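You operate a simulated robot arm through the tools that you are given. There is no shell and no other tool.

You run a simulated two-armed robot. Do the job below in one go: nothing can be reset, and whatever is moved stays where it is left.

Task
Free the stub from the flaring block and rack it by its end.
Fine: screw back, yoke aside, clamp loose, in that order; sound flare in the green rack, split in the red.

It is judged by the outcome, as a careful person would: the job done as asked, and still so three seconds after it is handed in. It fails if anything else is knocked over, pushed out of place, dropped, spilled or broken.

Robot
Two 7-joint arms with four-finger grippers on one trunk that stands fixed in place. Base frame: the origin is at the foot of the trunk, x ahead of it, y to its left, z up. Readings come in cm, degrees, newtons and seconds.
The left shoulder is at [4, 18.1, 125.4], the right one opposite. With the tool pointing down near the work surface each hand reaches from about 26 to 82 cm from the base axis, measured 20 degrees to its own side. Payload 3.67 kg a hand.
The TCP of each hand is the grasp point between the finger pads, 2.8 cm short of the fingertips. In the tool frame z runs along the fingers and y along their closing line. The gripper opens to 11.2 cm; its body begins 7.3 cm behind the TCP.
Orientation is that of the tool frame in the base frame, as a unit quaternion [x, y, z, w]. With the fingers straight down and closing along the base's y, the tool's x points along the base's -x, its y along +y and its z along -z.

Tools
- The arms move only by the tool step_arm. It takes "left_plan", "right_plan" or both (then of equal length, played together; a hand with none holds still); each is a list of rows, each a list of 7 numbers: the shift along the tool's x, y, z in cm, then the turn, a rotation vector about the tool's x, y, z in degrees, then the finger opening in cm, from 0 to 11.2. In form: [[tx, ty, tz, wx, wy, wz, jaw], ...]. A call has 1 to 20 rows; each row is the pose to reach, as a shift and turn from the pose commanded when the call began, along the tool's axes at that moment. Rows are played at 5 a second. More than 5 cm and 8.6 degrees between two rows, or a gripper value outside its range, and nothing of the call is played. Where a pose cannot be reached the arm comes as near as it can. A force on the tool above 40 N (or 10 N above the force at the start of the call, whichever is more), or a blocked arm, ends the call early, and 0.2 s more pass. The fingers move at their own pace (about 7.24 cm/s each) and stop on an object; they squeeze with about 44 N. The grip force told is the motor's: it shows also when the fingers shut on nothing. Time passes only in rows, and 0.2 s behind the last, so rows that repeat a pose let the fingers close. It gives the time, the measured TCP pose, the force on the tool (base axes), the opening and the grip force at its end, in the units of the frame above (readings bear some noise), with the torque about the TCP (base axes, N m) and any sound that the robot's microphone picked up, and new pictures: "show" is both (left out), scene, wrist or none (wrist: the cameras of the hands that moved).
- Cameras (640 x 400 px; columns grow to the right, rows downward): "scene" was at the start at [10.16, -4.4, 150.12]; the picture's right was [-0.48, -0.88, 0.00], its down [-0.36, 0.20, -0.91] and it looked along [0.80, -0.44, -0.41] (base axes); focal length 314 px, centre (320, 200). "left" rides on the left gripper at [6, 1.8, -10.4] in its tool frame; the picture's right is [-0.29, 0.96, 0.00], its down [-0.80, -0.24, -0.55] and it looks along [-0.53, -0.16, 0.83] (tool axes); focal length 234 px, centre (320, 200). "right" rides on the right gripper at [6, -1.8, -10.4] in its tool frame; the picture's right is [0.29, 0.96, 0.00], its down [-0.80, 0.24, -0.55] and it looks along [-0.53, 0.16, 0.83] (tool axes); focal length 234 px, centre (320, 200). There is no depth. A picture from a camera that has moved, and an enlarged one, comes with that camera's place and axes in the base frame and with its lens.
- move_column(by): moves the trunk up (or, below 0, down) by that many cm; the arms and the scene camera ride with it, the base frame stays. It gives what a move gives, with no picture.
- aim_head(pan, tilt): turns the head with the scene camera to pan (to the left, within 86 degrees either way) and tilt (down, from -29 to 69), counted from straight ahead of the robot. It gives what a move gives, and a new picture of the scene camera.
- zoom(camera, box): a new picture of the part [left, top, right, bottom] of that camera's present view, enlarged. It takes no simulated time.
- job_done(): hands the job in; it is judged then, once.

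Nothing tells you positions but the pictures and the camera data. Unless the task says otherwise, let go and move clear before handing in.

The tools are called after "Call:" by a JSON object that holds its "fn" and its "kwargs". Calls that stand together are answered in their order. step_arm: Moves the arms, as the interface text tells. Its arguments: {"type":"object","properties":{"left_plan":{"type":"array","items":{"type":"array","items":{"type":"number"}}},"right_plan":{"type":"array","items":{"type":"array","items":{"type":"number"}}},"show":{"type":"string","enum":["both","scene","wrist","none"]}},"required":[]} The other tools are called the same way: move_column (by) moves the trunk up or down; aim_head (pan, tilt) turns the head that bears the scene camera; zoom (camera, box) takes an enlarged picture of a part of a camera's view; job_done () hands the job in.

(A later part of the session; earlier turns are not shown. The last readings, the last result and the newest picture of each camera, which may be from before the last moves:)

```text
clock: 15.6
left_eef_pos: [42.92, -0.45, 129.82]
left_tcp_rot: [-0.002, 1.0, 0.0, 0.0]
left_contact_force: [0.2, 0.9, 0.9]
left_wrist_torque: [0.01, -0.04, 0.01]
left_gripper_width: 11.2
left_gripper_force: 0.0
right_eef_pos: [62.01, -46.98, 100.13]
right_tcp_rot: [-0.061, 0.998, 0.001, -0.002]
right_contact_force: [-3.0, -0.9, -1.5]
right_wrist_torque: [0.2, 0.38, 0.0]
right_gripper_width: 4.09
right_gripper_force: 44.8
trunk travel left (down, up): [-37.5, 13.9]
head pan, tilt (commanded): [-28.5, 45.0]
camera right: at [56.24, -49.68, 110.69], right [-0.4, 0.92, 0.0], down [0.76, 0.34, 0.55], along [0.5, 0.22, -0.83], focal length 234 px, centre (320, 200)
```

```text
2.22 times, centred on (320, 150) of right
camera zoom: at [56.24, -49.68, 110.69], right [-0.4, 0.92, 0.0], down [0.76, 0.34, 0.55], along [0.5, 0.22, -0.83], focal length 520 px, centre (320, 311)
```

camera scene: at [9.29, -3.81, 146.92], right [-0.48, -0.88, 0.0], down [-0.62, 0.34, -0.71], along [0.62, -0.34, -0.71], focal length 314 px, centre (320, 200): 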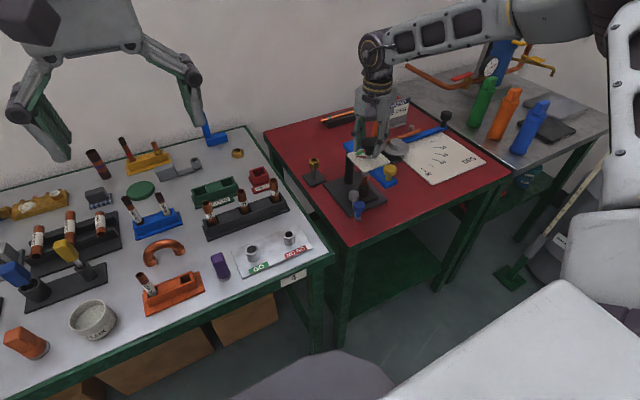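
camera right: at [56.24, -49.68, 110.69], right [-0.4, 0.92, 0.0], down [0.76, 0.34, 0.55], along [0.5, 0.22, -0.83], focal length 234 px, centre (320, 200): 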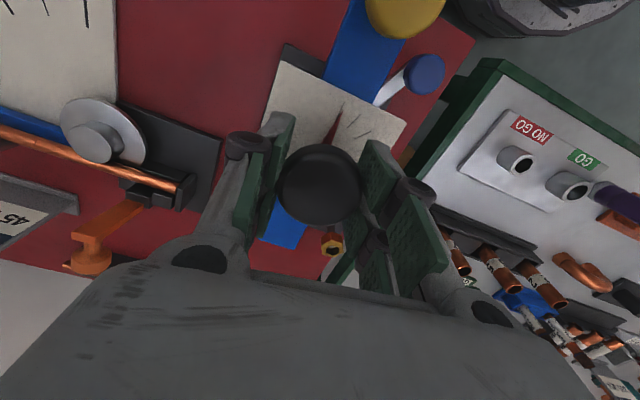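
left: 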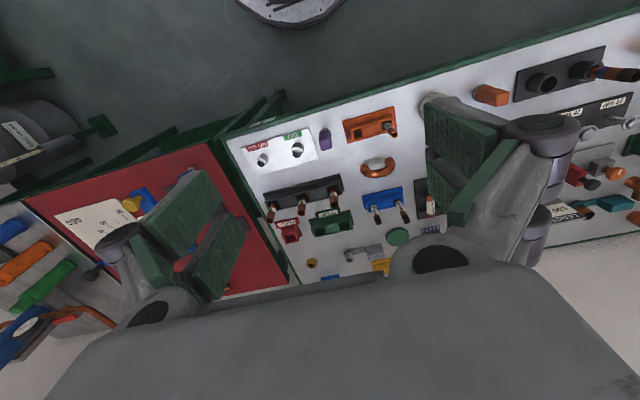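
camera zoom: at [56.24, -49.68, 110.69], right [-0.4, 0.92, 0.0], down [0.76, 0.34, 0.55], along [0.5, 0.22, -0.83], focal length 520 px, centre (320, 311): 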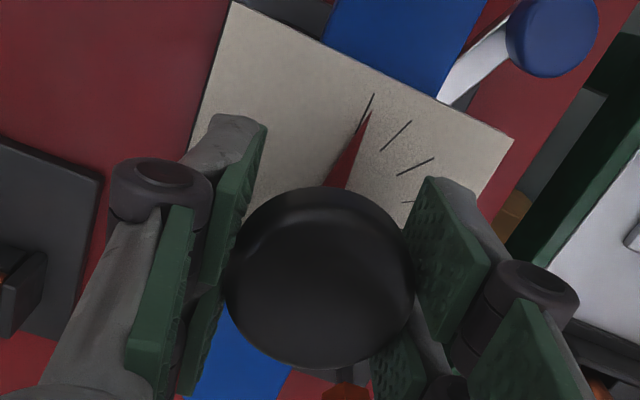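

The needle reaches the last tick and the cone is well clear. I'll try a few more degrees to feel for the back stop.

Call:
{"fn": "step_arm", "kwargs": {"right_plan": [[0, 0, 0, 0, 0, -4, 2], [0, 0, 0, 0, 0, -8, 2], [0, 0, 0, 0, 0, -11, 2], [0, 0, 0, 0, 0, -11, 2]], "show": "none"}}

Call:
{"fn": "zoom", "kwargs": {"camera": "scene", "box": [335, 130, 405, 190]}}

Call:
{"fn": "zoom", "kwargs": {"camera": "right", "box": [220, 60, 420, 240]}}

```text
clock: 16.0
left_eef_pos: [43.16, -0.44, 129.79]
left_tcp_rot: [-0.002, 1.0, 0.0, -0.001]
left_contact_force: [-1.0, 1.0, -0.6]
left_wrist_torque: [-0.04, -0.01, -0.02]
left_gripper_width: 11.19
left_gripper_force: 0.0
right_eef_pos: [61.92, -47.0, 100.25]
right_tcp_rot: [-0.077, 0.997, -0.007, 0.005]
right_contact_force: [18.3, -9.6, -16.6]
right_wrist_torque: [0.53, -0.25, 0.03]
right_gripper_width: 4.1
right_gripper_force: 45.2
right hand out of reach, approached as far as the arm can: row 1
trunk travel left (down, up): [-37.5, 13.9]
head pan, tilt (commanded): [-28.5, 45.0]
stopped in row 1 (right hand): the force on the tool passed its limit at 45 N (the readings are from after the stop); the commanded pose is now the measured one
```

```text
6.67 times, centred on (370, 160) of scene
camera zoom: at [9.44, -4.03, 146.89], right [-0.48, -0.88, 0.0], down [-0.62, 0.34, -0.71], along [0.62, -0.34, -0.71], focal length 2095 px, centre (-13, 467)
```

zoom: 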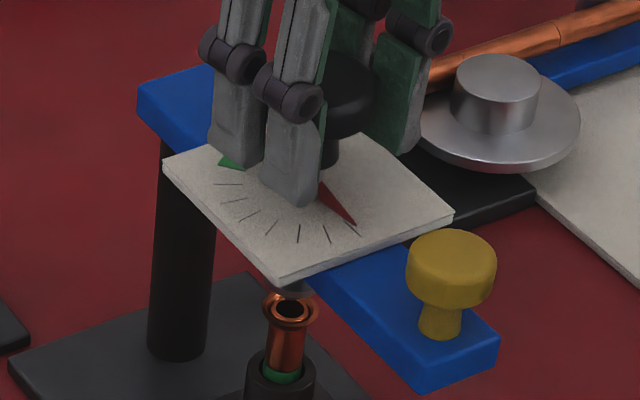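

```text
2.22 times, centred on (320, 150) of right
camera zoom: at [56.15, -49.72, 110.64], right [-0.43, 0.9, -0.02], down [0.74, 0.37, 0.56], along [0.51, 0.23, -0.83], focal length 520 px, centre (320, 311)
```

zoom: 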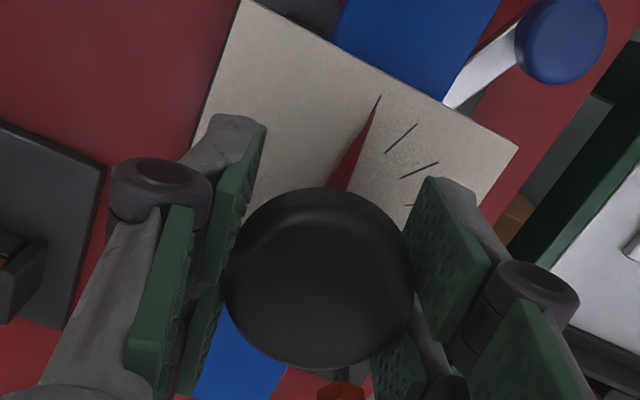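

The wrist reached its own limit, with the needle now on the very last tick. I'll release, rise clear and check the cone clearance.

Call:
{"fn": "step_arm", "kwargs": {"right_plan": [[0, 0, 0, 0, 0, 0, 8], [0, 0, 0, 0, 0, 0, 11.2], [0, 0, 0, 0, 0, 0, 11.2], [0, 0, -3, 0, 0, 4, 11.2], [0, 0, -7, 0, 0, 10, 11.2], [0, 0, -10, 0, 0, 17, 11.2], [0, 0, -10, 0, 0, 17, 11.2]], "show": "wrist"}}

Call:
{"fn": "zoom", "kwargs": {"camera": "scene", "box": [335, 130, 405, 190]}}

Call:
{"fn": "zoom", "kwargs": {"camera": "scene", "box": [345, 165, 385, 195]}}

Call:
{"fn": "zoom", "kwargs": {"camera": "right", "box": [240, 40, 440, 220]}}

```text
clock: 17.6
left_eef_pos: [42.94, -0.53, 129.82]
left_tcp_rot: [-0.001, 1.0, -0.001, 0.0]
left_contact_force: [0.8, 0.1, 0.6]
left_wrist_torque: [-0.01, 0.0, -0.02]
left_gripper_width: 11.19
left_gripper_force: 0.0
right_eef_pos: [61.97, -46.79, 110.46]
right_tcp_rot: [0.071, 0.997, -0.004, 0.004]
right_contact_force: [-0.5, 0.2, 0.0]
right_wrist_torque: [0.0, -0.01, 0.0]
right_gripper_width: 11.22
right_gripper_force: 0.1
trunk travel left (down, up): [-37.5, 13.9]
head pan, tilt (commanded): [-28.5, 45.0]
camera right: at [55.61, -47.75, 120.89], right [-0.15, 0.99, -0.01], down [0.82, 0.13, 0.56], along [0.56, 0.08, -0.83], focal length 234 px, centre (320, 200)
```

right: 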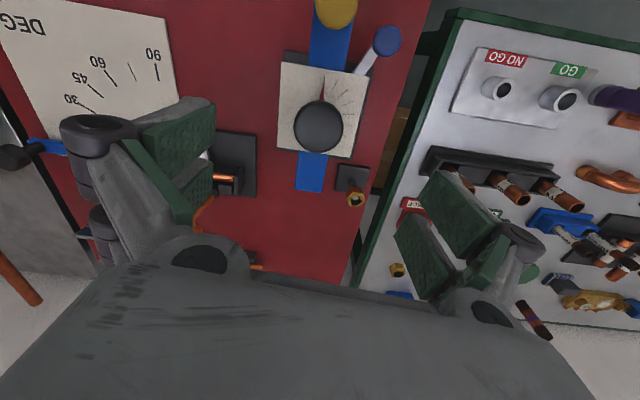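

```text
6.67 times, centred on (370, 160) of scene
camera zoom: at [9.22, -3.91, 146.92], right [-0.48, -0.88, 0.0], down [-0.62, 0.34, -0.71], along [0.62, -0.34, -0.71], focal length 2095 px, centre (-13, 467)
```

zoom: 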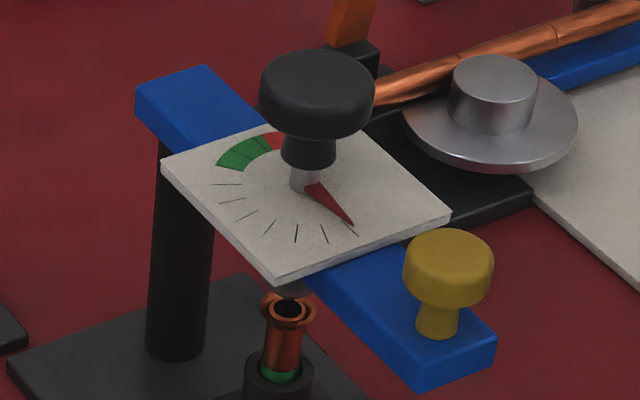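

```text
13.33 times, centred on (365, 180) of scene
camera zoom: at [9.22, -3.91, 146.92], right [-0.48, -0.88, 0.0], down [-0.62, 0.34, -0.71], along [0.62, -0.34, -0.71], focal length 4191 px, centre (-280, 467)
```

zoom: 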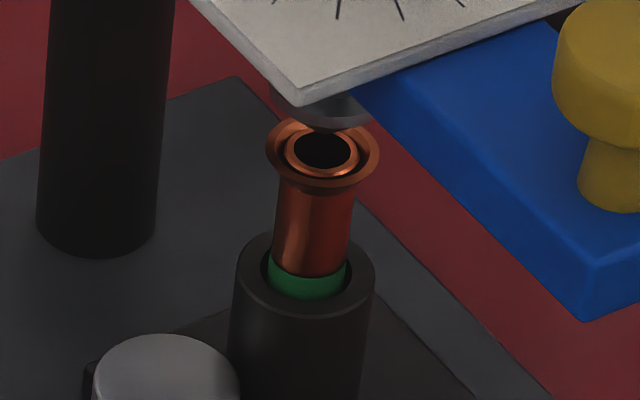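

```text
2.22 times, centred on (340, 130) of right
camera zoom: at [55.61, -47.75, 120.89], right [-0.15, 0.99, -0.01], down [0.82, 0.13, 0.56], along [0.56, 0.08, -0.83], focal length 520 px, centre (276, 356)
```

zoom: 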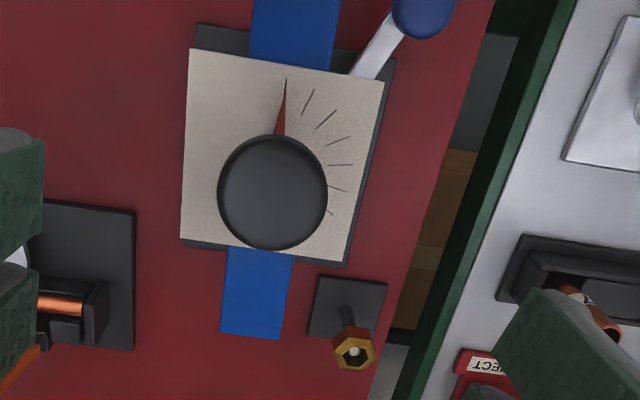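

The screw is backed to the last tick and the cone tip hangs clear above the flare. Next I'll swing the yoke: I'm moving over the yellow grip at about (53.3,-47.0, top 97.7).

Call:
{"fn": "step_arm", "kwargs": {"right_plan": [[3, -0.5, 0, -0.1, 0.1, -2, 11.2], [6, -1.0, 1.5, -0.3, 0.3, -5, 11.2], [8.55, -1.43, 3.5, -0.42, 0.49, -8, 11.2], [8.55, -1.43, 4.5, -0.42, 0.49, -8, 11.2], [8.55, -1.43, 4.5, -0.42, 0.49, -8, 11.2]], "show": "both"}}

Call:
{"fn": "zoom", "kwargs": {"camera": "right", "box": [220, 60, 420, 260]}}

Call:
{"fn": "zoom", "kwargs": {"camera": "scene", "box": [335, 110, 415, 190]}}

```text
clock: 18.8
left_eef_pos: [42.95, -0.42, 129.87]
left_tcp_rot: [-0.001, 1.0, 0.0, 0.0]
left_contact_force: [-0.6, 1.0, -0.3]
left_wrist_torque: [0.0, -0.01, 0.06]
left_gripper_width: 11.21
left_gripper_force: 0.1
right_eef_pos: [53.0, -46.83, 106.01]
right_tcp_rot: [-0.001, 1.0, -0.001, 0.0]
right_contact_force: [0.0, -0.1, 0.0]
right_wrist_torque: [0.02, 0.01, 0.0]
right_gripper_width: 11.19
right_gripper_force: 0.1
trunk travel left (down, up): [-37.5, 13.9]
head pan, tilt (commanded): [-28.5, 45.0]
camera scene: at [9.2, -3.88, 146.93], right [-0.48, -0.88, 0.0], down [-0.62, 0.34, -0.71], along [0.62, -0.34, -0.71], focal length 314 px, centre (320, 200)
camera right: at [46.99, -48.76, 116.44], right [-0.29, 0.96, 0.0], down [0.8, 0.24, 0.55], along [0.53, 0.16, -0.83], focal length 234 px, centre (320, 200)
```

scene: 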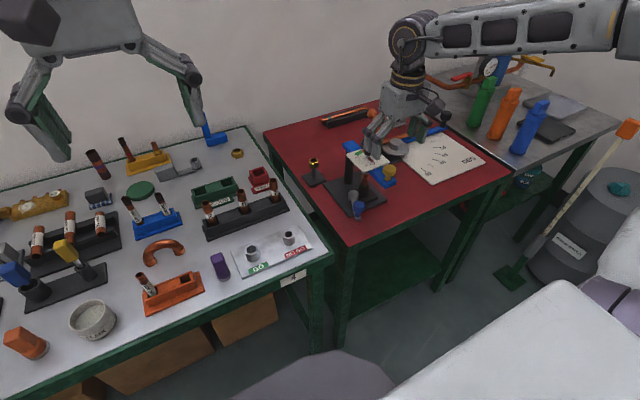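
right: 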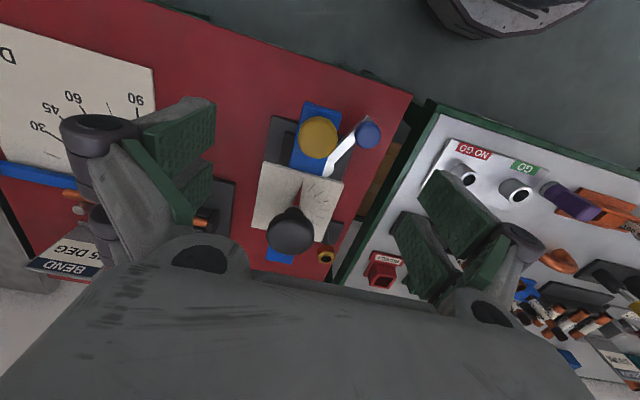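

```text
2.00 times, centred on (320, 160) of right
camera zoom: at [46.99, -48.76, 116.44], right [-0.29, 0.96, 0.0], down [0.8, 0.24, 0.55], along [0.53, 0.16, -0.83], focal length 468 px, centre (320, 280)
```

zoom: 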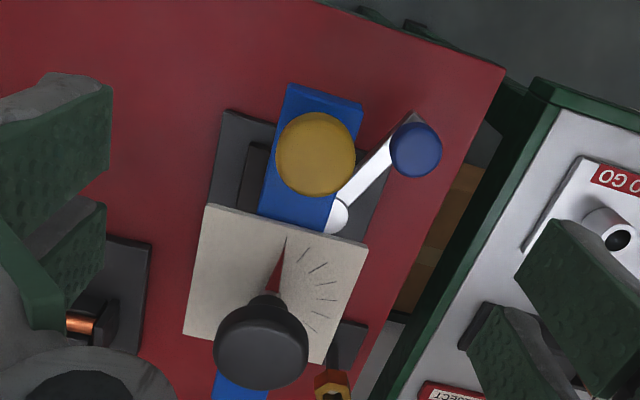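

```text
5.00 times, centred on (375, 150) of scene
camera zoom: at [9.2, -3.88, 146.93], right [-0.48, -0.88, 0.0], down [-0.62, 0.34, -0.71], along [0.62, -0.34, -0.71], focal length 1572 px, centre (45, 450)
```

zoom: 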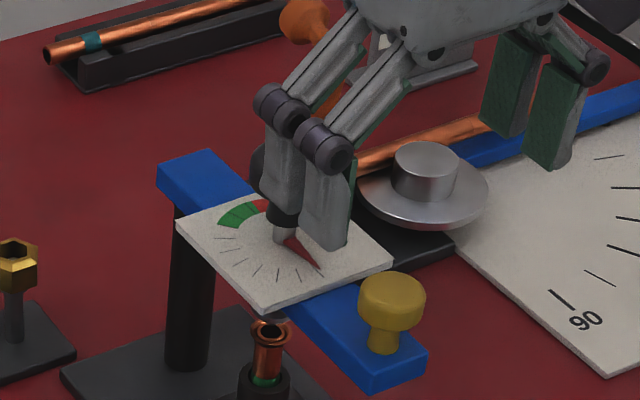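

The yellow grip is at about (53.2,-47.05) and 3.35 cm wide. I'll lower around it and close loosely (caging it), keeping the tips above the beam.

Call:
{"fn": "step_arm", "kwargs": {"right_plan": [[-0.2, -0.2, 4, 0, 0, 0, 11.2], [-0.2, -0.2, 7.8, 0, 0, 0, 9], [-0.2, -0.2, 7.8, 0, 0, 0, 6], [-0.2, -0.2, 7.8, 0, 0, 0, 3.9], [-0.2, -0.2, 7.8, 0, 0, 0, 3.9], [-0.2, -0.2, 7.8, 0, 0, 0, 3.9]], "show": "wrist"}}

Call:
{"fn": "zoom", "kwargs": {"camera": "scene", "box": [335, 110, 415, 190]}}

```text
clock: 20.2
left_eef_pos: [42.92, -0.37, 129.8]
left_tcp_rot: [0.0, 1.0, 0.0, -0.001]
left_contact_force: [0.9, -0.6, 0.7]
left_wrist_torque: [-0.03, 0.01, -0.02]
left_gripper_width: 11.2
left_gripper_force: 0.0
right_eef_pos: [53.18, -47.19, 98.28]
right_tcp_rot: [0.0, 1.0, -0.002, 0.001]
right_contact_force: [-0.2, 0.0, -0.3]
right_wrist_torque: [-0.03, 0.01, -0.02]
right_gripper_width: 3.89
right_gripper_force: 0.1
trunk travel left (down, up): [-37.5, 13.9]
head pan, tilt (commanded): [-28.5, 45.0]
camera right: at [47.13, -49.04, 108.78], right [-0.29, 0.96, 0.0], down [0.8, 0.24, 0.56], along [0.53, 0.16, -0.83], focal length 234 px, centre (320, 200)
```

right: 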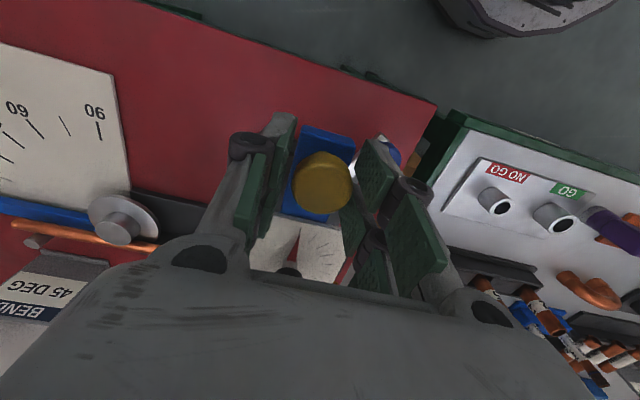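

```text
5.00 times, centred on (375, 150) of scene
camera zoom: at [9.17, -3.85, 146.93], right [-0.48, -0.88, 0.0], down [-0.62, 0.34, -0.71], along [0.62, -0.34, -0.71], focal length 1572 px, centre (45, 450)
```

zoom: 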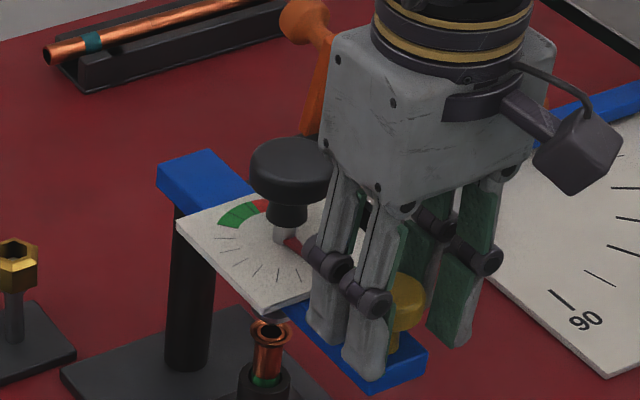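

The yellow grip is caged between the pads. I'll try the first ~12° of clockwise swing about the post (toward the left) and check the force.

Call:
{"fn": "step_arm", "kwargs": {"right_plan": [[-0.02, 0.91, 0, 0, 0, 3, 3.9], [-0.1, 1.82, 0, 0, 0, 6, 3.9], [-0.21, 2.72, 0, 0, 0, 9, 3.9], [-0.38, 3.62, 0, 0, 0, 12, 3.9], [-0.38, 3.62, 0, 0, 0, 12, 3.9]], "show": "wrist"}}

Call:
{"fn": "zoom", "kwargs": {"camera": "scene", "box": [335, 110, 415, 190]}}

```text
clock: 21.1
left_eef_pos: [42.85, -0.66, 129.9]
left_tcp_rot: [-0.002, 1.0, 0.0, 0.001]
left_contact_force: [-0.1, 0.3, -0.5]
left_wrist_torque: [-0.01, 0.03, 0.03]
left_gripper_width: 11.19
left_gripper_force: 0.2
right_eef_pos: [53.27, -45.53, 98.0]
right_tcp_rot: [0.079, 0.997, -0.009, 0.002]
right_contact_force: [-3.9, -35.9, -2.4]
right_wrist_torque: [-0.25, -0.48, 0.08]
right_gripper_width: 5.7
right_gripper_force: 16.9
trunk travel left (down, up): [-37.5, 13.9]
head pan, tilt (commanded): [-28.5, 45.0]
stopped in row 4 (right hand): the force on the tool passed its limit at 44 N (the readings are from after the stop); the commanded pose is now the measured one
camera right: at [47.14, -46.36, 108.38], right [-0.13, 0.99, -0.02], down [0.82, 0.12, 0.55], along [0.55, 0.06, -0.83], focal length 234 px, centre (320, 200)
```

right: 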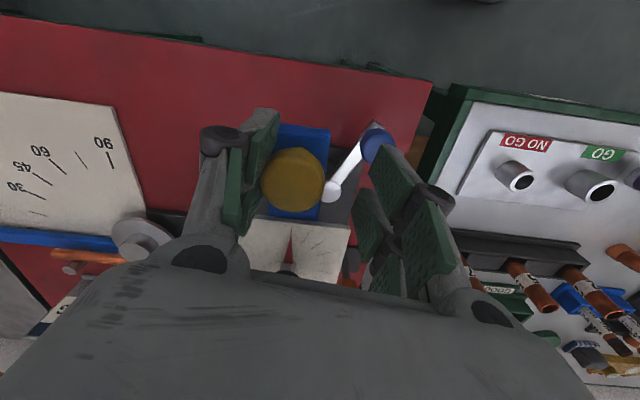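

```text
5.00 times, centred on (375, 150) of scene
camera zoom: at [9.07, -4.31, 146.91], right [-0.48, -0.88, 0.0], down [-0.62, 0.34, -0.71], along [0.62, -0.34, -0.71], focal length 1572 px, centre (45, 450)
```

zoom: 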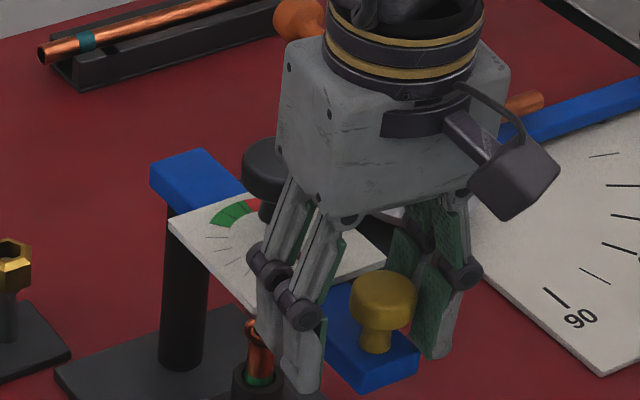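

The yoke would not move to the left even at ~40 N, so it either has a stop on that side or swings the other way. I'll back off to neutral and try gently to the right (−y).

Call:
{"fn": "step_arm", "kwargs": {"right_plan": [[-0.1, -0.7, -0.1, -0.5, 0.15, -4, 3.9], [-0.22, -1.5, -0.2, -1.0, 0.3, -9, 3.9], [-0.22, -1.5, -0.2, -1.0, 0.3, -9, 3.9]], "show": "none"}}

Call:
{"fn": "step_arm", "kwargs": {"right_plan": [[0, -0.5, 0, 0, 0, 0, 3.9], [-0.05, -1.0, 0, 0, 0, -2, 3.9], [-0.1, -1.6, 0, 0, 0, -4, 3.9], [-0.14, -2.2, 0, 0, 0, -6, 3.9], [-0.14, -2.2, 0, 0, 0, -6, 3.9]], "show": "wrist"}}

Call:
{"fn": "zoom", "kwargs": {"camera": "scene", "box": [335, 110, 415, 190]}}

```text
clock: 21.9
left_eef_pos: [42.94, -0.38, 129.83]
left_tcp_rot: [-0.002, 1.0, 0.0, -0.001]
left_contact_force: [-0.1, 0.3, -0.3]
left_wrist_torque: [0.0, 0.0, 0.01]
left_gripper_width: 11.18
left_gripper_force: 0.1
right_eef_pos: [53.58, -46.34, 98.45]
right_tcp_rot: [-0.002, 1.0, 0.004, 0.001]
right_contact_force: [-3.1, -10.3, -1.7]
right_wrist_torque: [-0.08, 0.15, 0.02]
right_gripper_width: 4.43
right_gripper_force: 5.6
trunk travel left (down, up): [-37.5, 13.9]
head pan, tilt (commanded): [-28.5, 45.0]
```

```text
clock: 23.1
left_eef_pos: [43.01, -0.26, 129.81]
left_tcp_rot: [-0.001, 1.0, -0.002, -0.001]
left_contact_force: [-0.4, 0.1, 0.1]
left_wrist_torque: [-0.02, 0.0, -0.01]
left_gripper_width: 11.21
left_gripper_force: 0.0
right_eef_pos: [53.67, -48.57, 98.61]
right_tcp_rot: [-0.054, 0.999, 0.003, 0.0]
right_contact_force: [0.0, 2.8, -0.1]
right_wrist_torque: [0.01, -0.03, -0.03]
right_gripper_width: 4.04
right_gripper_force: 0.7
trunk travel left (down, up): [-37.5, 13.9]
head pan, tilt (commanded): [-28.5, 45.0]
camera right: at [47.78, -51.15, 108.96], right [-0.39, 0.92, 0.01], down [0.77, 0.32, 0.56], along [0.51, 0.22, -0.83], focal length 234 px, centre (320, 200)
```

right: 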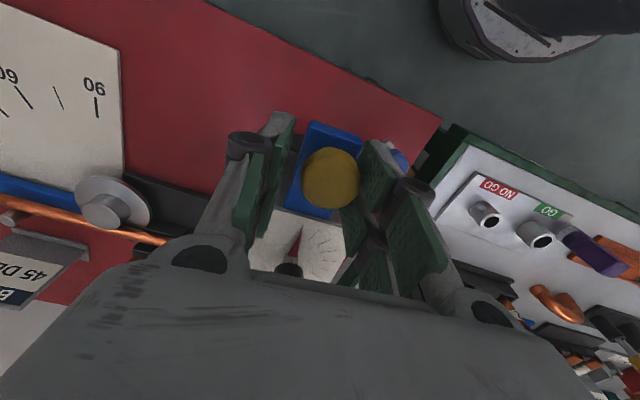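

```text
5.00 times, centred on (375, 150) of scene
camera zoom: at [9.19, -3.85, 146.93], right [-0.48, -0.88, 0.0], down [-0.62, 0.34, -0.71], along [0.62, -0.34, -0.71], focal length 1572 px, centre (45, 450)
```

zoom: 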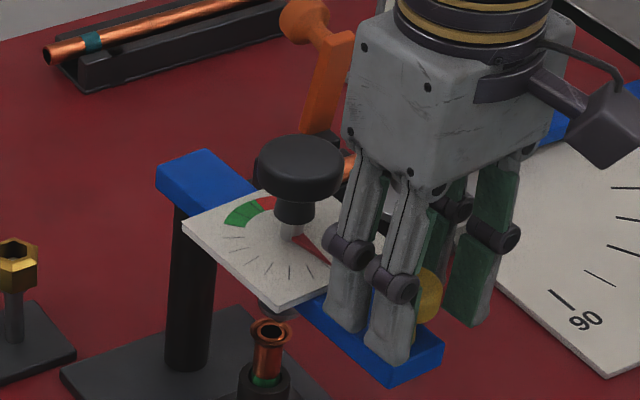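

The yoke swings freely toward −y with only ~3 N. I'll continue along the arc that way, with the hand slightly higher to stay off the dial plate.

Call:
{"fn": "step_arm", "kwargs": {"right_plan": [[0.04, -0.9, -0.3, 0, 0, 0, 3.9], [0.08, -1.81, -0.4, 0, 0, 0, 3.9], [0.02, -2.7, -0.4, 0, 0, 0, 3.9], [-0.04, -3.62, -0.4, 0, 0, 0, 3.9], [-0.24, -4.5, -0.4, 0, 0, 0, 3.9], [-0.45, -5.39, -0.4, 0, 0, 0, 3.9], [-0.74, -6.25, -0.4, 0, 0, 0, 3.9], [-1.04, -7.11, -0.4, 0, 0, 0, 3.9], [-1.4, -7.95, -0.4, 0, 0, 0, 3.9], [-1.79, -8.77, -0.4, 0, 0, 0, 3.9], [-1.79, -8.77, -0.4, 0, 0, 0, 3.9]], "show": "wrist"}}

Call:
{"fn": "zoom", "kwargs": {"camera": "scene", "box": [335, 110, 415, 190]}}

```text
clock: 25.5
left_eef_pos: [42.9, -0.24, 129.77]
left_tcp_rot: [-0.002, 1.0, 0.0, 0.0]
left_contact_force: [0.0, 0.5, 0.1]
left_wrist_torque: [-0.01, 0.0, -0.03]
left_gripper_width: 11.19
left_gripper_force: 0.0
right_eef_pos: [54.32, -52.88, 98.92]
right_tcp_rot: [-0.051, 0.999, 0.0, 0.001]
right_contact_force: [-0.5, 0.4, 0.5]
right_wrist_torque: [-0.01, 0.0, -0.02]
right_gripper_width: 3.91
right_gripper_force: 0.0
right hand out of reach, approached as far as the arm can: row 6, 7, 8, 9, 10, 11
trunk travel left (down, up): [-37.5, 13.9]
head pan, tilt (commanded): [-28.5, 45.0]
camera right: at [48.48, -55.53, 109.25], right [-0.38, 0.92, 0.0], down [0.77, 0.32, 0.56], along [0.51, 0.21, -0.83], focal length 234 px, centre (320, 200)
```

right: 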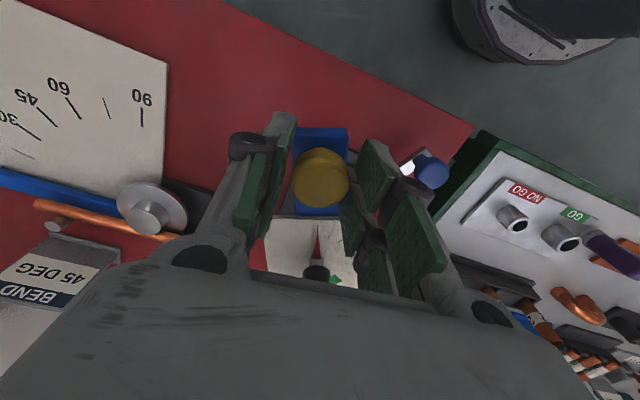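

```text
5.00 times, centred on (375, 150) of scene
camera zoom: at [9.2, -3.87, 146.93], right [-0.48, -0.88, 0.0], down [-0.62, 0.34, -0.71], along [0.62, -0.34, -0.71], focal length 1572 px, centre (45, 450)
```

zoom: 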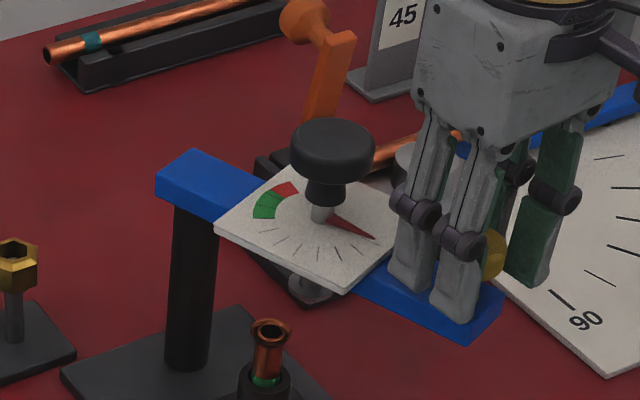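

The yoke has swung about 18°, but the wrist hits its turn limit here. I'll open up and see where the command stands, then regrip from a different hand angle.

Call:
{"fn": "step_arm", "kwargs": {"right_plan": [[0, 0, 0, 0, 0, 0, 7], [0, 0, 0, 0, 0, 0, 11.2], [0, 0, 0, 0, 0, 0, 11.2]], "show": "none"}}

```text
clock: 26.3
left_eef_pos: [42.88, -0.23, 129.81]
left_tcp_rot: [-0.002, 1.0, 0.001, 0.0]
left_contact_force: [-0.6, 1.1, -0.3]
left_wrist_torque: [0.0, -0.01, -0.03]
left_gripper_width: 11.22
left_gripper_force: 0.0
right_eef_pos: [54.32, -52.95, 98.71]
right_tcp_rot: [-0.051, 0.999, 0.001, 0.0]
right_contact_force: [0.7, 0.2, -0.6]
right_wrist_torque: [0.01, 0.01, 0.02]
right_gripper_width: 11.19
right_gripper_force: 0.1
trunk travel left (down, up): [-37.5, 13.9]
head pan, tilt (commanded): [-28.5, 45.0]
```

The command follows the reached pose. I'll lift and turn the hand to about +130° so the other pads can push the grip along the rest of the arc.

Call:
{"fn": "step_arm", "kwargs": {"right_plan": [[0, 0, -4, 0, 0, 0, 11.2], [0, 0, -8, 0, 0, 8, 11.2], [0, 0, -9, 0, 0, 16, 11.2], [0, 0, -9, 0, 0, 24, 11.2], [0, 0, -9, 0, 0, 32, 11.2], [0, 0, -9, 0, 0, 40, 11.2], [0, 0, -9, 0, 0, 48, 11.2], [0, 0, -9, 0, 0, 56, 11.2], [0, 0, -9, 0, 0, 64, 11.2], [0, 0, -9, 0, 0, 72, 11.2], [0, 0, -9, 0, 0, 80, 11.2], [0, 0, -9, 0, 0, 88, 11.2], [0, 0, -9, 0, 0, 96, 11.2], [0, 0, -9, 0, 0, 104, 11.2], [0, 0, -9, 0, 0, 112, 11.2], [0, 0, -9, 0, 0, 120, 11.2], [0, 0, -9, 0, 0, 128, 11.2], [0, 0, -9, 0, 0, 136, 11.2], [0, 0, -9, 0, 0, 136, 11.2]], "show": "both"}}

Call:
{"fn": "zoom", "kwargs": {"camera": "scene", "box": [335, 90, 435, 190]}}

```text
clock: 30.3
left_eef_pos: [42.89, -0.22, 129.79]
left_tcp_rot: [-0.001, 1.0, 0.0, 0.0]
left_contact_force: [-0.2, -0.4, -0.2]
left_wrist_torque: [0.0, 0.0, 0.0]
left_gripper_width: 11.2
left_gripper_force: 0.1
right_eef_pos: [54.16, -53.23, 107.61]
right_tcp_rot: [0.906, 0.422, 0.002, -0.003]
right_contact_force: [0.4, -0.2, -0.4]
right_wrist_torque: [0.01, -0.01, 0.01]
right_gripper_width: 11.2
right_gripper_force: 0.0
trunk travel left (down, up): [-37.5, 13.9]
head pan, tilt (commanded): [-28.5, 45.0]
camera scene: at [9.2, -3.87, 146.93], right [-0.48, -0.88, 0.0], down [-0.62, 0.34, -0.71], along [0.62, -0.34, -0.71], focal length 314 px, centre (320, 200)
camera right: at [56.6, -47.5, 118.2], right [0.92, -0.39, 0.0], down [-0.33, -0.77, 0.55], along [-0.22, -0.5, -0.84], focal length 234 px, centre (320, 200)
```

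scene: 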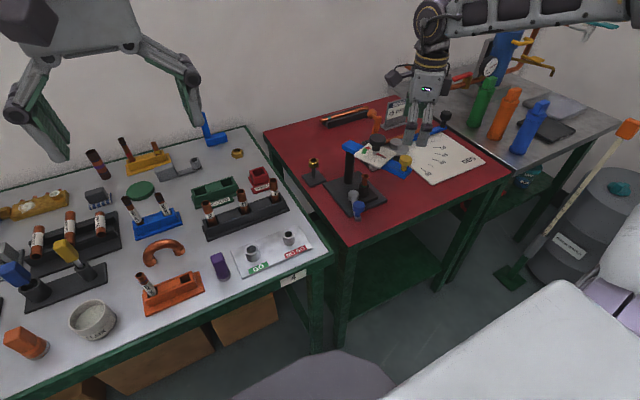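
right: 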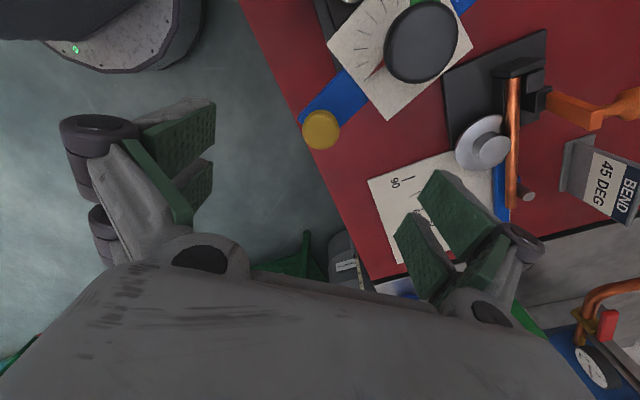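

```text
4.00 times, centred on (385, 140) of scene
camera zoom: at [9.2, -3.87, 146.93], right [-0.48, -0.88, 0.0], down [-0.62, 0.34, -0.71], along [0.62, -0.34, -0.71], focal length 1257 px, centre (60, 440)
```

zoom: 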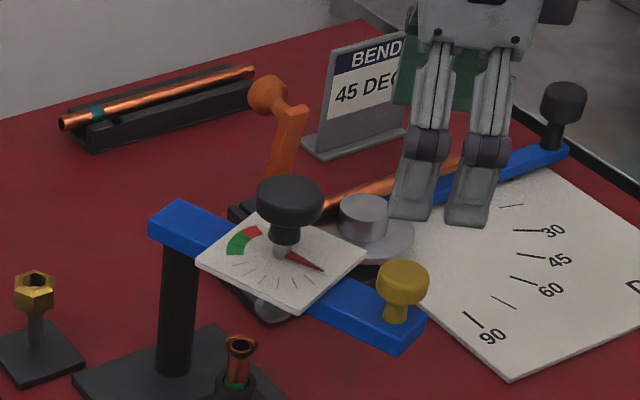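

The hand is at +130° and the yellow grip is now at about (54.4,-53.4). I'll descend around it with a partly closed gripper and cage it again.

Call:
{"fn": "step_arm", "kwargs": {"right_plan": [[0, 0.29, 2, 0, 0, 0, 6.5], [0.02, 0.29, 5, 0, 0, 0, 6.5], [0.02, 0.29, 8.6, 0, 0, 0, 6.5], [0.02, 0.29, 8.6, 0, 0, 0, 3.9], [0.02, 0.29, 8.6, 0, 0, 0, 3.9], [0.02, 0.29, 8.6, 0, 0, 0, 3.9]], "show": "wrist"}}

Call:
{"fn": "zoom", "kwargs": {"camera": "scene", "box": [335, 90, 435, 190]}}

```text
clock: 31.7
left_eef_pos: [43.02, -0.31, 129.9]
left_tcp_rot: [-0.003, 1.0, 0.0, 0.0]
left_contact_force: [-0.2, 0.5, -0.2]
left_wrist_torque: [-0.02, -0.01, 0.02]
left_gripper_width: 11.19
left_gripper_force: 0.0
right_eef_pos: [54.39, -52.98, 99.12]
right_tcp_rot: [0.906, 0.423, 0.002, -0.003]
right_contact_force: [0.2, -0.1, -0.1]
right_wrist_torque: [0.01, -0.01, 0.01]
right_gripper_width: 3.88
right_gripper_force: 0.1
trunk travel left (down, up): [-37.5, 13.9]
head pan, tilt (commanded): [-28.5, 45.0]
camera right: at [56.83, -47.51, 109.55], right [0.92, -0.39, 0.0], down [-0.33, -0.77, 0.55], along [-0.22, -0.5, -0.84], focal length 234 px, centre (320, 200)
```

right: 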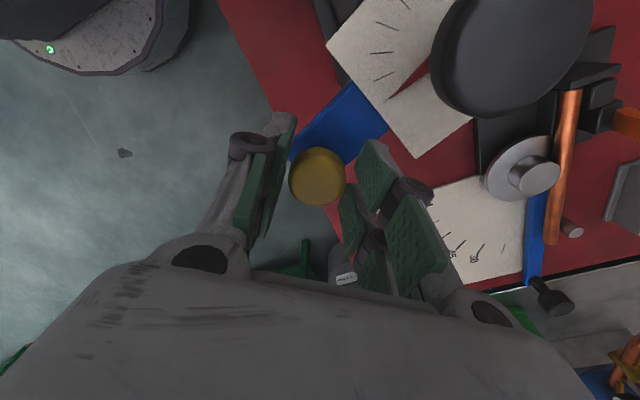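

```text
4.00 times, centred on (385, 140) of scene
camera zoom: at [9.22, -3.88, 146.92], right [-0.48, -0.88, 0.0], down [-0.62, 0.34, -0.71], along [0.62, -0.34, -0.71], focal length 1257 px, centre (60, 440)
```

zoom: 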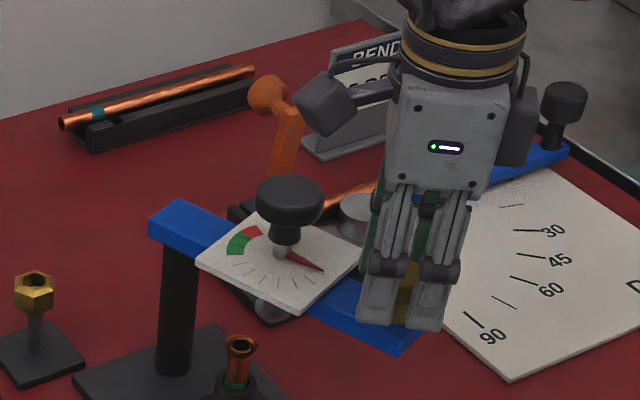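

The grip is caged again. I'll sweep along the arc to about 60°.

Call:
{"fn": "step_arm", "kwargs": {"right_plan": [[-0.38, 0.75, 0, 0, 0, 0, 3.9], [-0.76, 1.49, 0, 0, 0, 0, 3.9], [-1.1, 2.34, 0, 0, 0, 0, 3.9], [-1.41, 3.19, 0, 0, 0, 0, 3.9], [-1.66, 4.07, 0, 0, 0, 0, 3.9], [-1.88, 4.95, 0, 0, 0, 0, 3.9], [-2.05, 5.85, 0, 0, 0, 0, 3.9], [-2.18, 6.75, 0, 0, 0, 0, 3.9], [-2.25, 7.66, 0, 0, 0, 0, 3.9], [-2.27, 8.57, 0, 0, 0, 0, 3.9], [-2.24, 9.48, 0, 0, 0, 0, 3.9], [-2.18, 10.39, 0, 0, 0, 0, 3.9], [-2.06, 11.29, 0, 0, 0, 0, 3.9], [-1.9, 12.18, 0, 0, 0, 0, 3.9], [-1.9, 12.18, 0, 0, 0, 0, 3.9]], "show": "wrist"}}

Call:
{"fn": "zoom", "kwargs": {"camera": "scene", "box": [335, 90, 435, 190]}}

```text
clock: 34.9
left_eef_pos: [42.83, -0.2, 129.77]
left_tcp_rot: [-0.002, 1.0, 0.0, 0.0]
left_contact_force: [0.3, 0.5, 0.2]
left_wrist_torque: [-0.01, 0.02, 0.03]
left_gripper_width: 11.22
left_gripper_force: 0.0
right_eef_pos: [62.56, -62.31, 99.05]
right_tcp_rot: [0.906, 0.423, 0.002, -0.003]
right_contact_force: [0.3, 0.2, -0.4]
right_wrist_torque: [0.0, 0.03, 0.0]
right_gripper_width: 3.91
right_gripper_force: 0.4
trunk travel left (down, up): [-37.5, 13.9]
head pan, tilt (commanded): [-28.5, 45.0]
camera right: at [64.89, -56.84, 109.47], right [0.92, -0.39, 0.0], down [-0.33, -0.77, 0.55], along [-0.22, -0.5, -0.84], focal length 234 px, centre (320, 200)
```

right: 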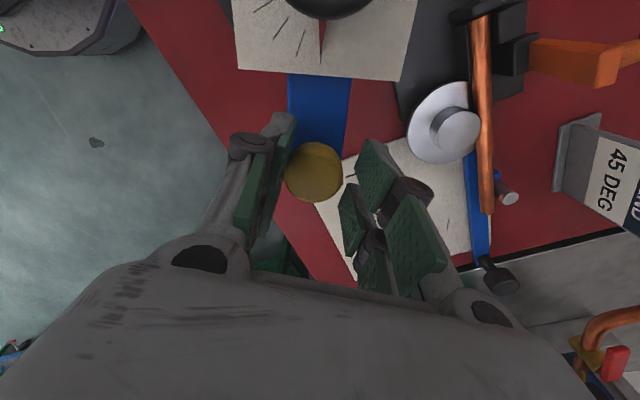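

```text
4.00 times, centred on (385, 140) of scene
camera zoom: at [9.18, -3.87, 146.93], right [-0.48, -0.88, 0.0], down [-0.62, 0.34, -0.71], along [0.62, -0.34, -0.71], focal length 1257 px, centre (60, 440)
```

zoom: 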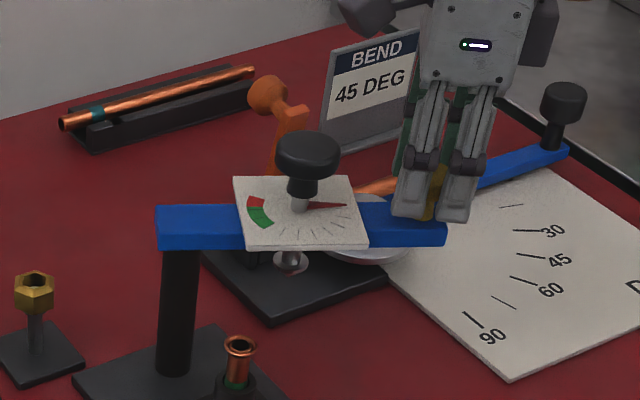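

The yoke swings easily; now at ~60°. I'll take it on to about 83° for plenty of room.

Call:
{"fn": "step_arm", "kwargs": {"right_plan": [[0.24, 0.88, 0, 0, 0, 0, 3.9], [0.47, 1.76, 0, 0, 0, 0, 3.9], [0.79, 2.62, 0, 0, 0, 0, 3.9], [1.11, 3.47, 0, 0, 0, 0, 3.9], [1.52, 4.29, 0, 0, 0, 0, 3.9], [1.94, 5.1, 0, 0, 0, 0, 3.9], [2.43, 5.87, 0, 0, 0, 0, 3.9], [2.43, 5.87, 0, 0, 0, 0, 3.9]], "show": "wrist"}}

Call:
{"fn": "zoom", "kwargs": {"camera": "scene", "box": [335, 90, 435, 190]}}

```text
clock: 36.7
left_eef_pos: [42.78, -0.18, 129.95]
left_tcp_rot: [-0.002, 1.0, -0.001, 0.001]
left_contact_force: [0.1, -0.4, -0.2]
left_wrist_torque: [-0.03, 0.04, 0.01]
left_gripper_width: 11.19
left_gripper_force: 0.0
right_eef_pos: [65.61, -62.84, 99.66]
right_tcp_rot: [0.906, 0.424, 0.001, -0.004]
right_contact_force: [-28.0, 9.6, -11.6]
right_wrist_torque: [0.21, 0.28, 0.09]
right_gripper_width: 5.23
right_gripper_force: 12.2
right hand out of reach, approached as far as the arm can: row 4, 5, 6, 7, 8
trunk travel left (down, up): [-37.5, 13.9]
head pan, tilt (commanded): [-28.5, 45.0]
camera right: at [67.98, -57.35, 110.21], right [0.92, -0.39, 0.0], down [-0.33, -0.77, 0.55], along [-0.22, -0.5, -0.84], focal length 234 px, centre (320, 200)
```

right: 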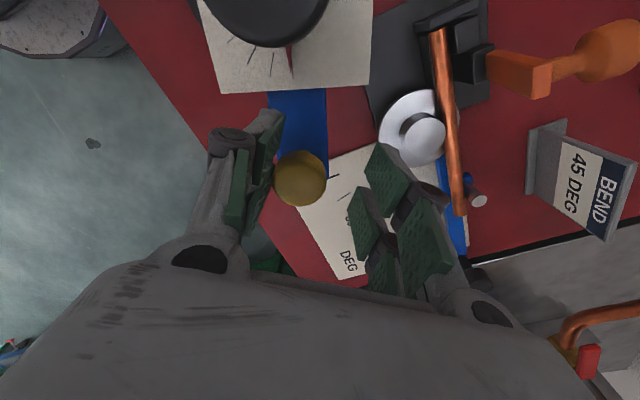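

```text
4.00 times, centred on (385, 140) of scene
camera zoom: at [8.97, -3.79, 146.94], right [-0.48, -0.88, 0.0], down [-0.62, 0.34, -0.71], along [0.62, -0.34, -0.71], focal length 1257 px, centre (60, 440)
```

zoom: 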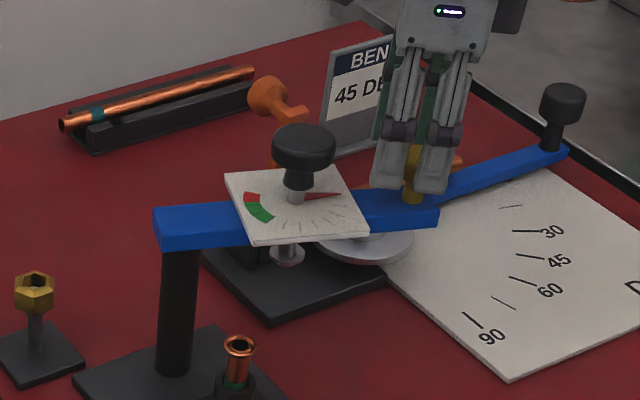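

The yoke has come to its stop about 65° aside, well off the stub. I'll open, lift clear, and check.

Call:
{"fn": "step_arm", "kwargs": {"right_plan": [[0, -0.4, 0, 0, 0, 0, 6.5], [0, -0.6, 0, 0, 0, 0, 6.8], [0, -0.6, -4, 0, 0, 0, 6.8], [0, -0.6, -8.5, 0, 0, 0, 6.8], [0, -0.6, -12, 0, 0, 0, 6.8], [0, -0.6, -12, 0, 0, 0, 6.8]], "show": "wrist"}}

Call:
{"fn": "zoom", "kwargs": {"camera": "scene", "box": [325, 110, 425, 230]}}

Call:
{"fn": "zoom", "kwargs": {"camera": "scene", "box": [345, 165, 385, 195]}}

```text
clock: 38.1
left_eef_pos: [43.06, -0.2, 129.89]
left_tcp_rot: [-0.002, 1.0, -0.001, -0.001]
left_contact_force: [-0.9, 0.8, 0.1]
left_wrist_torque: [-0.03, 0.04, 0.0]
left_gripper_width: 11.22
left_gripper_force: 0.1
right_eef_pos: [65.43, -62.68, 111.66]
right_tcp_rot: [0.906, 0.423, 0.001, -0.003]
right_contact_force: [0.6, -0.1, -0.9]
right_wrist_torque: [0.0, -0.02, -0.01]
right_gripper_width: 6.78
right_gripper_force: 0.0
trunk travel left (down, up): [-37.5, 13.9]
head pan, tilt (commanded): [-28.5, 45.0]
camera right: at [67.7, -57.08, 122.15], right [0.92, -0.39, 0.0], down [-0.33, -0.77, 0.55], along [-0.22, -0.5, -0.84], focal length 234 px, centre (320, 200)
```

right: 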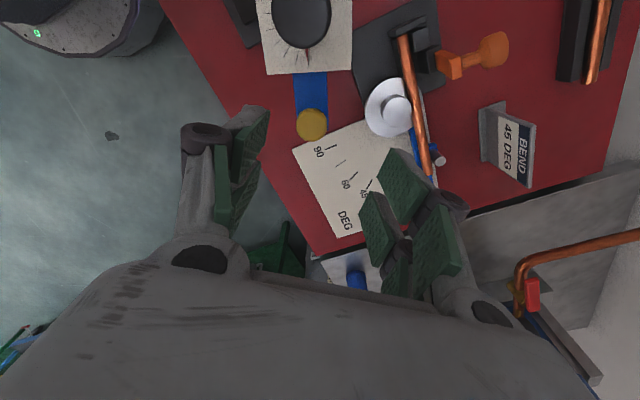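

```text
3.33 times, centred on (375, 170) of scene
camera zoom: at [9.26, -3.88, 146.92], right [-0.48, -0.88, 0.0], down [-0.62, 0.34, -0.71], along [0.62, -0.34, -0.71], focal length 1048 px, centre (137, 300)
```

zoom: 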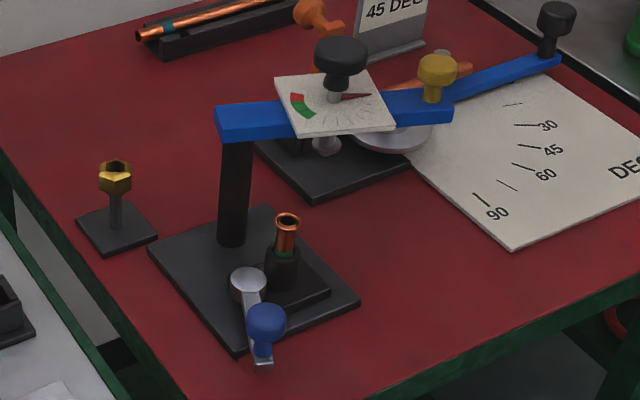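

```text
13.33 times, centred on (365, 180) of scene
camera zoom: at [9.26, -3.88, 146.92], right [-0.48, -0.88, 0.0], down [-0.62, 0.34, -0.71], along [0.62, -0.34, -0.71], focal length 4191 px, centre (-280, 467)
```

zoom: 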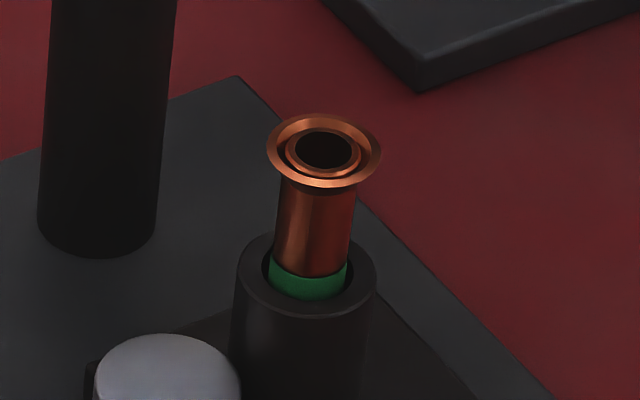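

The yoke is well aside and the flare is exposed; from here its rim looks like an unbroken ring. Next I'll bring the hand toward the blue clamp lever, which also lets me inspect the flare from above.

Call:
{"fn": "step_arm", "kwargs": {"right_plan": [[0.81, -1.71, 0, 0, 0, -8.08, 6.5], [1.62, -3.43, 0, 0, 0, -16.15, 6.5], [2.43, -5.14, 0, 0, 0, -24.23, 6.5], [3.24, -6.86, 0, 0, 0, -32.3, 6.5], [4.05, -8.57, 0, 0, 0, -40.4, 6.5], [4.86, -10.28, 0, 0, 0, -48.46, 6.5], [5.68, -12.0, 1.6, 0, 0, -56.5, 6.5], [6.49, -13.71, 3.3, 0, 0, -64.6, 6.5], [7.3, -15.42, 5.0, 0, 0, -72.7, 6.5], [8.11, -17.14, 6.7, 0, 0, -80.8, 6.5], [8.92, -18.85, 8.4, 0, 0, -88.8, 6.5], [9.73, -20.57, 10.1, 0, 0, -96.9, 6.5], [10.54, -22.28, 11.6, 0, 0, -105, 6.5], [10.54, -22.28, 11.6, 0, 0, -105, 6.5]], "show": "both"}}

Call:
{"fn": "zoom", "kwargs": {"camera": "right", "box": [200, 60, 400, 260]}}

Call:
{"fn": "zoom", "kwargs": {"camera": "right", "box": [238, 172, 298, 222]}}

```text
clock: 41.1
left_eef_pos: [42.94, -0.23, 129.88]
left_tcp_rot: [-0.002, 1.0, 0.001, 0.0]
left_contact_force: [0.4, -0.2, -0.7]
left_wrist_torque: [-0.05, 0.03, -0.01]
left_gripper_width: 11.21
left_gripper_force: 0.0
right_eef_pos: [54.89, -40.52, 100.32]
right_tcp_rot: [0.215, 0.977, 0.004, -0.001]
right_contact_force: [0.5, -0.2, 0.5]
right_wrist_torque: [-0.02, -0.04, 0.01]
right_gripper_width: 6.53
right_gripper_force: 0.1
trunk travel left (down, up): [-37.5, 13.9]
head pan, tilt (commanded): [-28.5, 45.0]
camera scene: at [9.19, -3.87, 146.93], right [-0.48, -0.88, 0.0], down [-0.62, 0.34, -0.71], along [0.62, -0.34, -0.71], focal length 314 px, centre (320, 200)
camera right: at [48.58, -39.76, 110.72], right [0.14, 0.99, 0.01], down [0.82, -0.12, 0.55], along [0.55, -0.07, -0.83], focal length 234 px, centre (320, 200)
```

scene: 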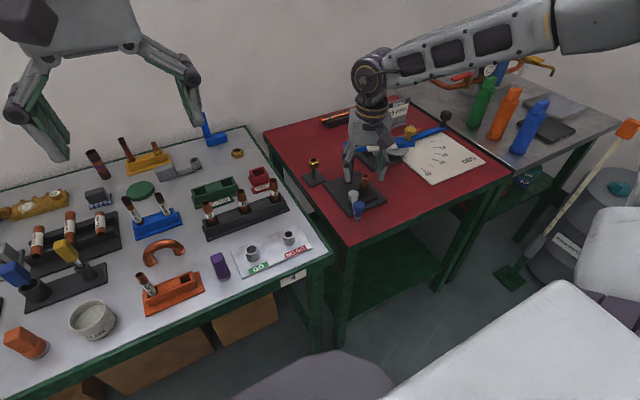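
right: 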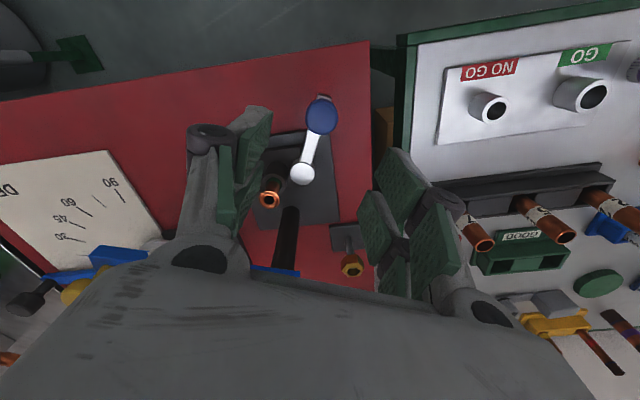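

```text
2.00 times, centred on (300, 160) of right
camera zoom: at [48.58, -39.76, 110.72], right [0.14, 0.99, 0.01], down [0.82, -0.12, 0.55], along [0.55, -0.07, -0.83], focal length 468 px, centre (360, 280)
```

zoom: 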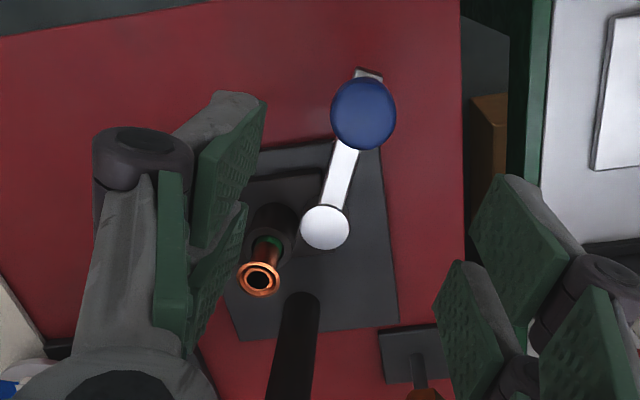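

```text
8.00 times, centred on (268, 197) of right
camera zoom: at [48.58, -39.76, 110.72], right [0.14, 0.99, 0.01], down [0.82, -0.12, 0.55], along [0.55, -0.07, -0.83], focal length 1873 px, centre (736, 224)
```

zoom: 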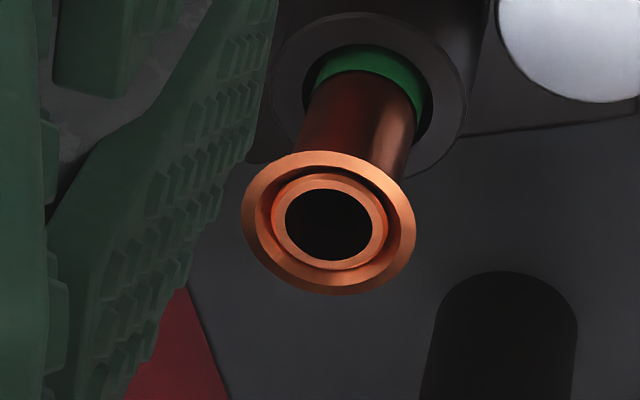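

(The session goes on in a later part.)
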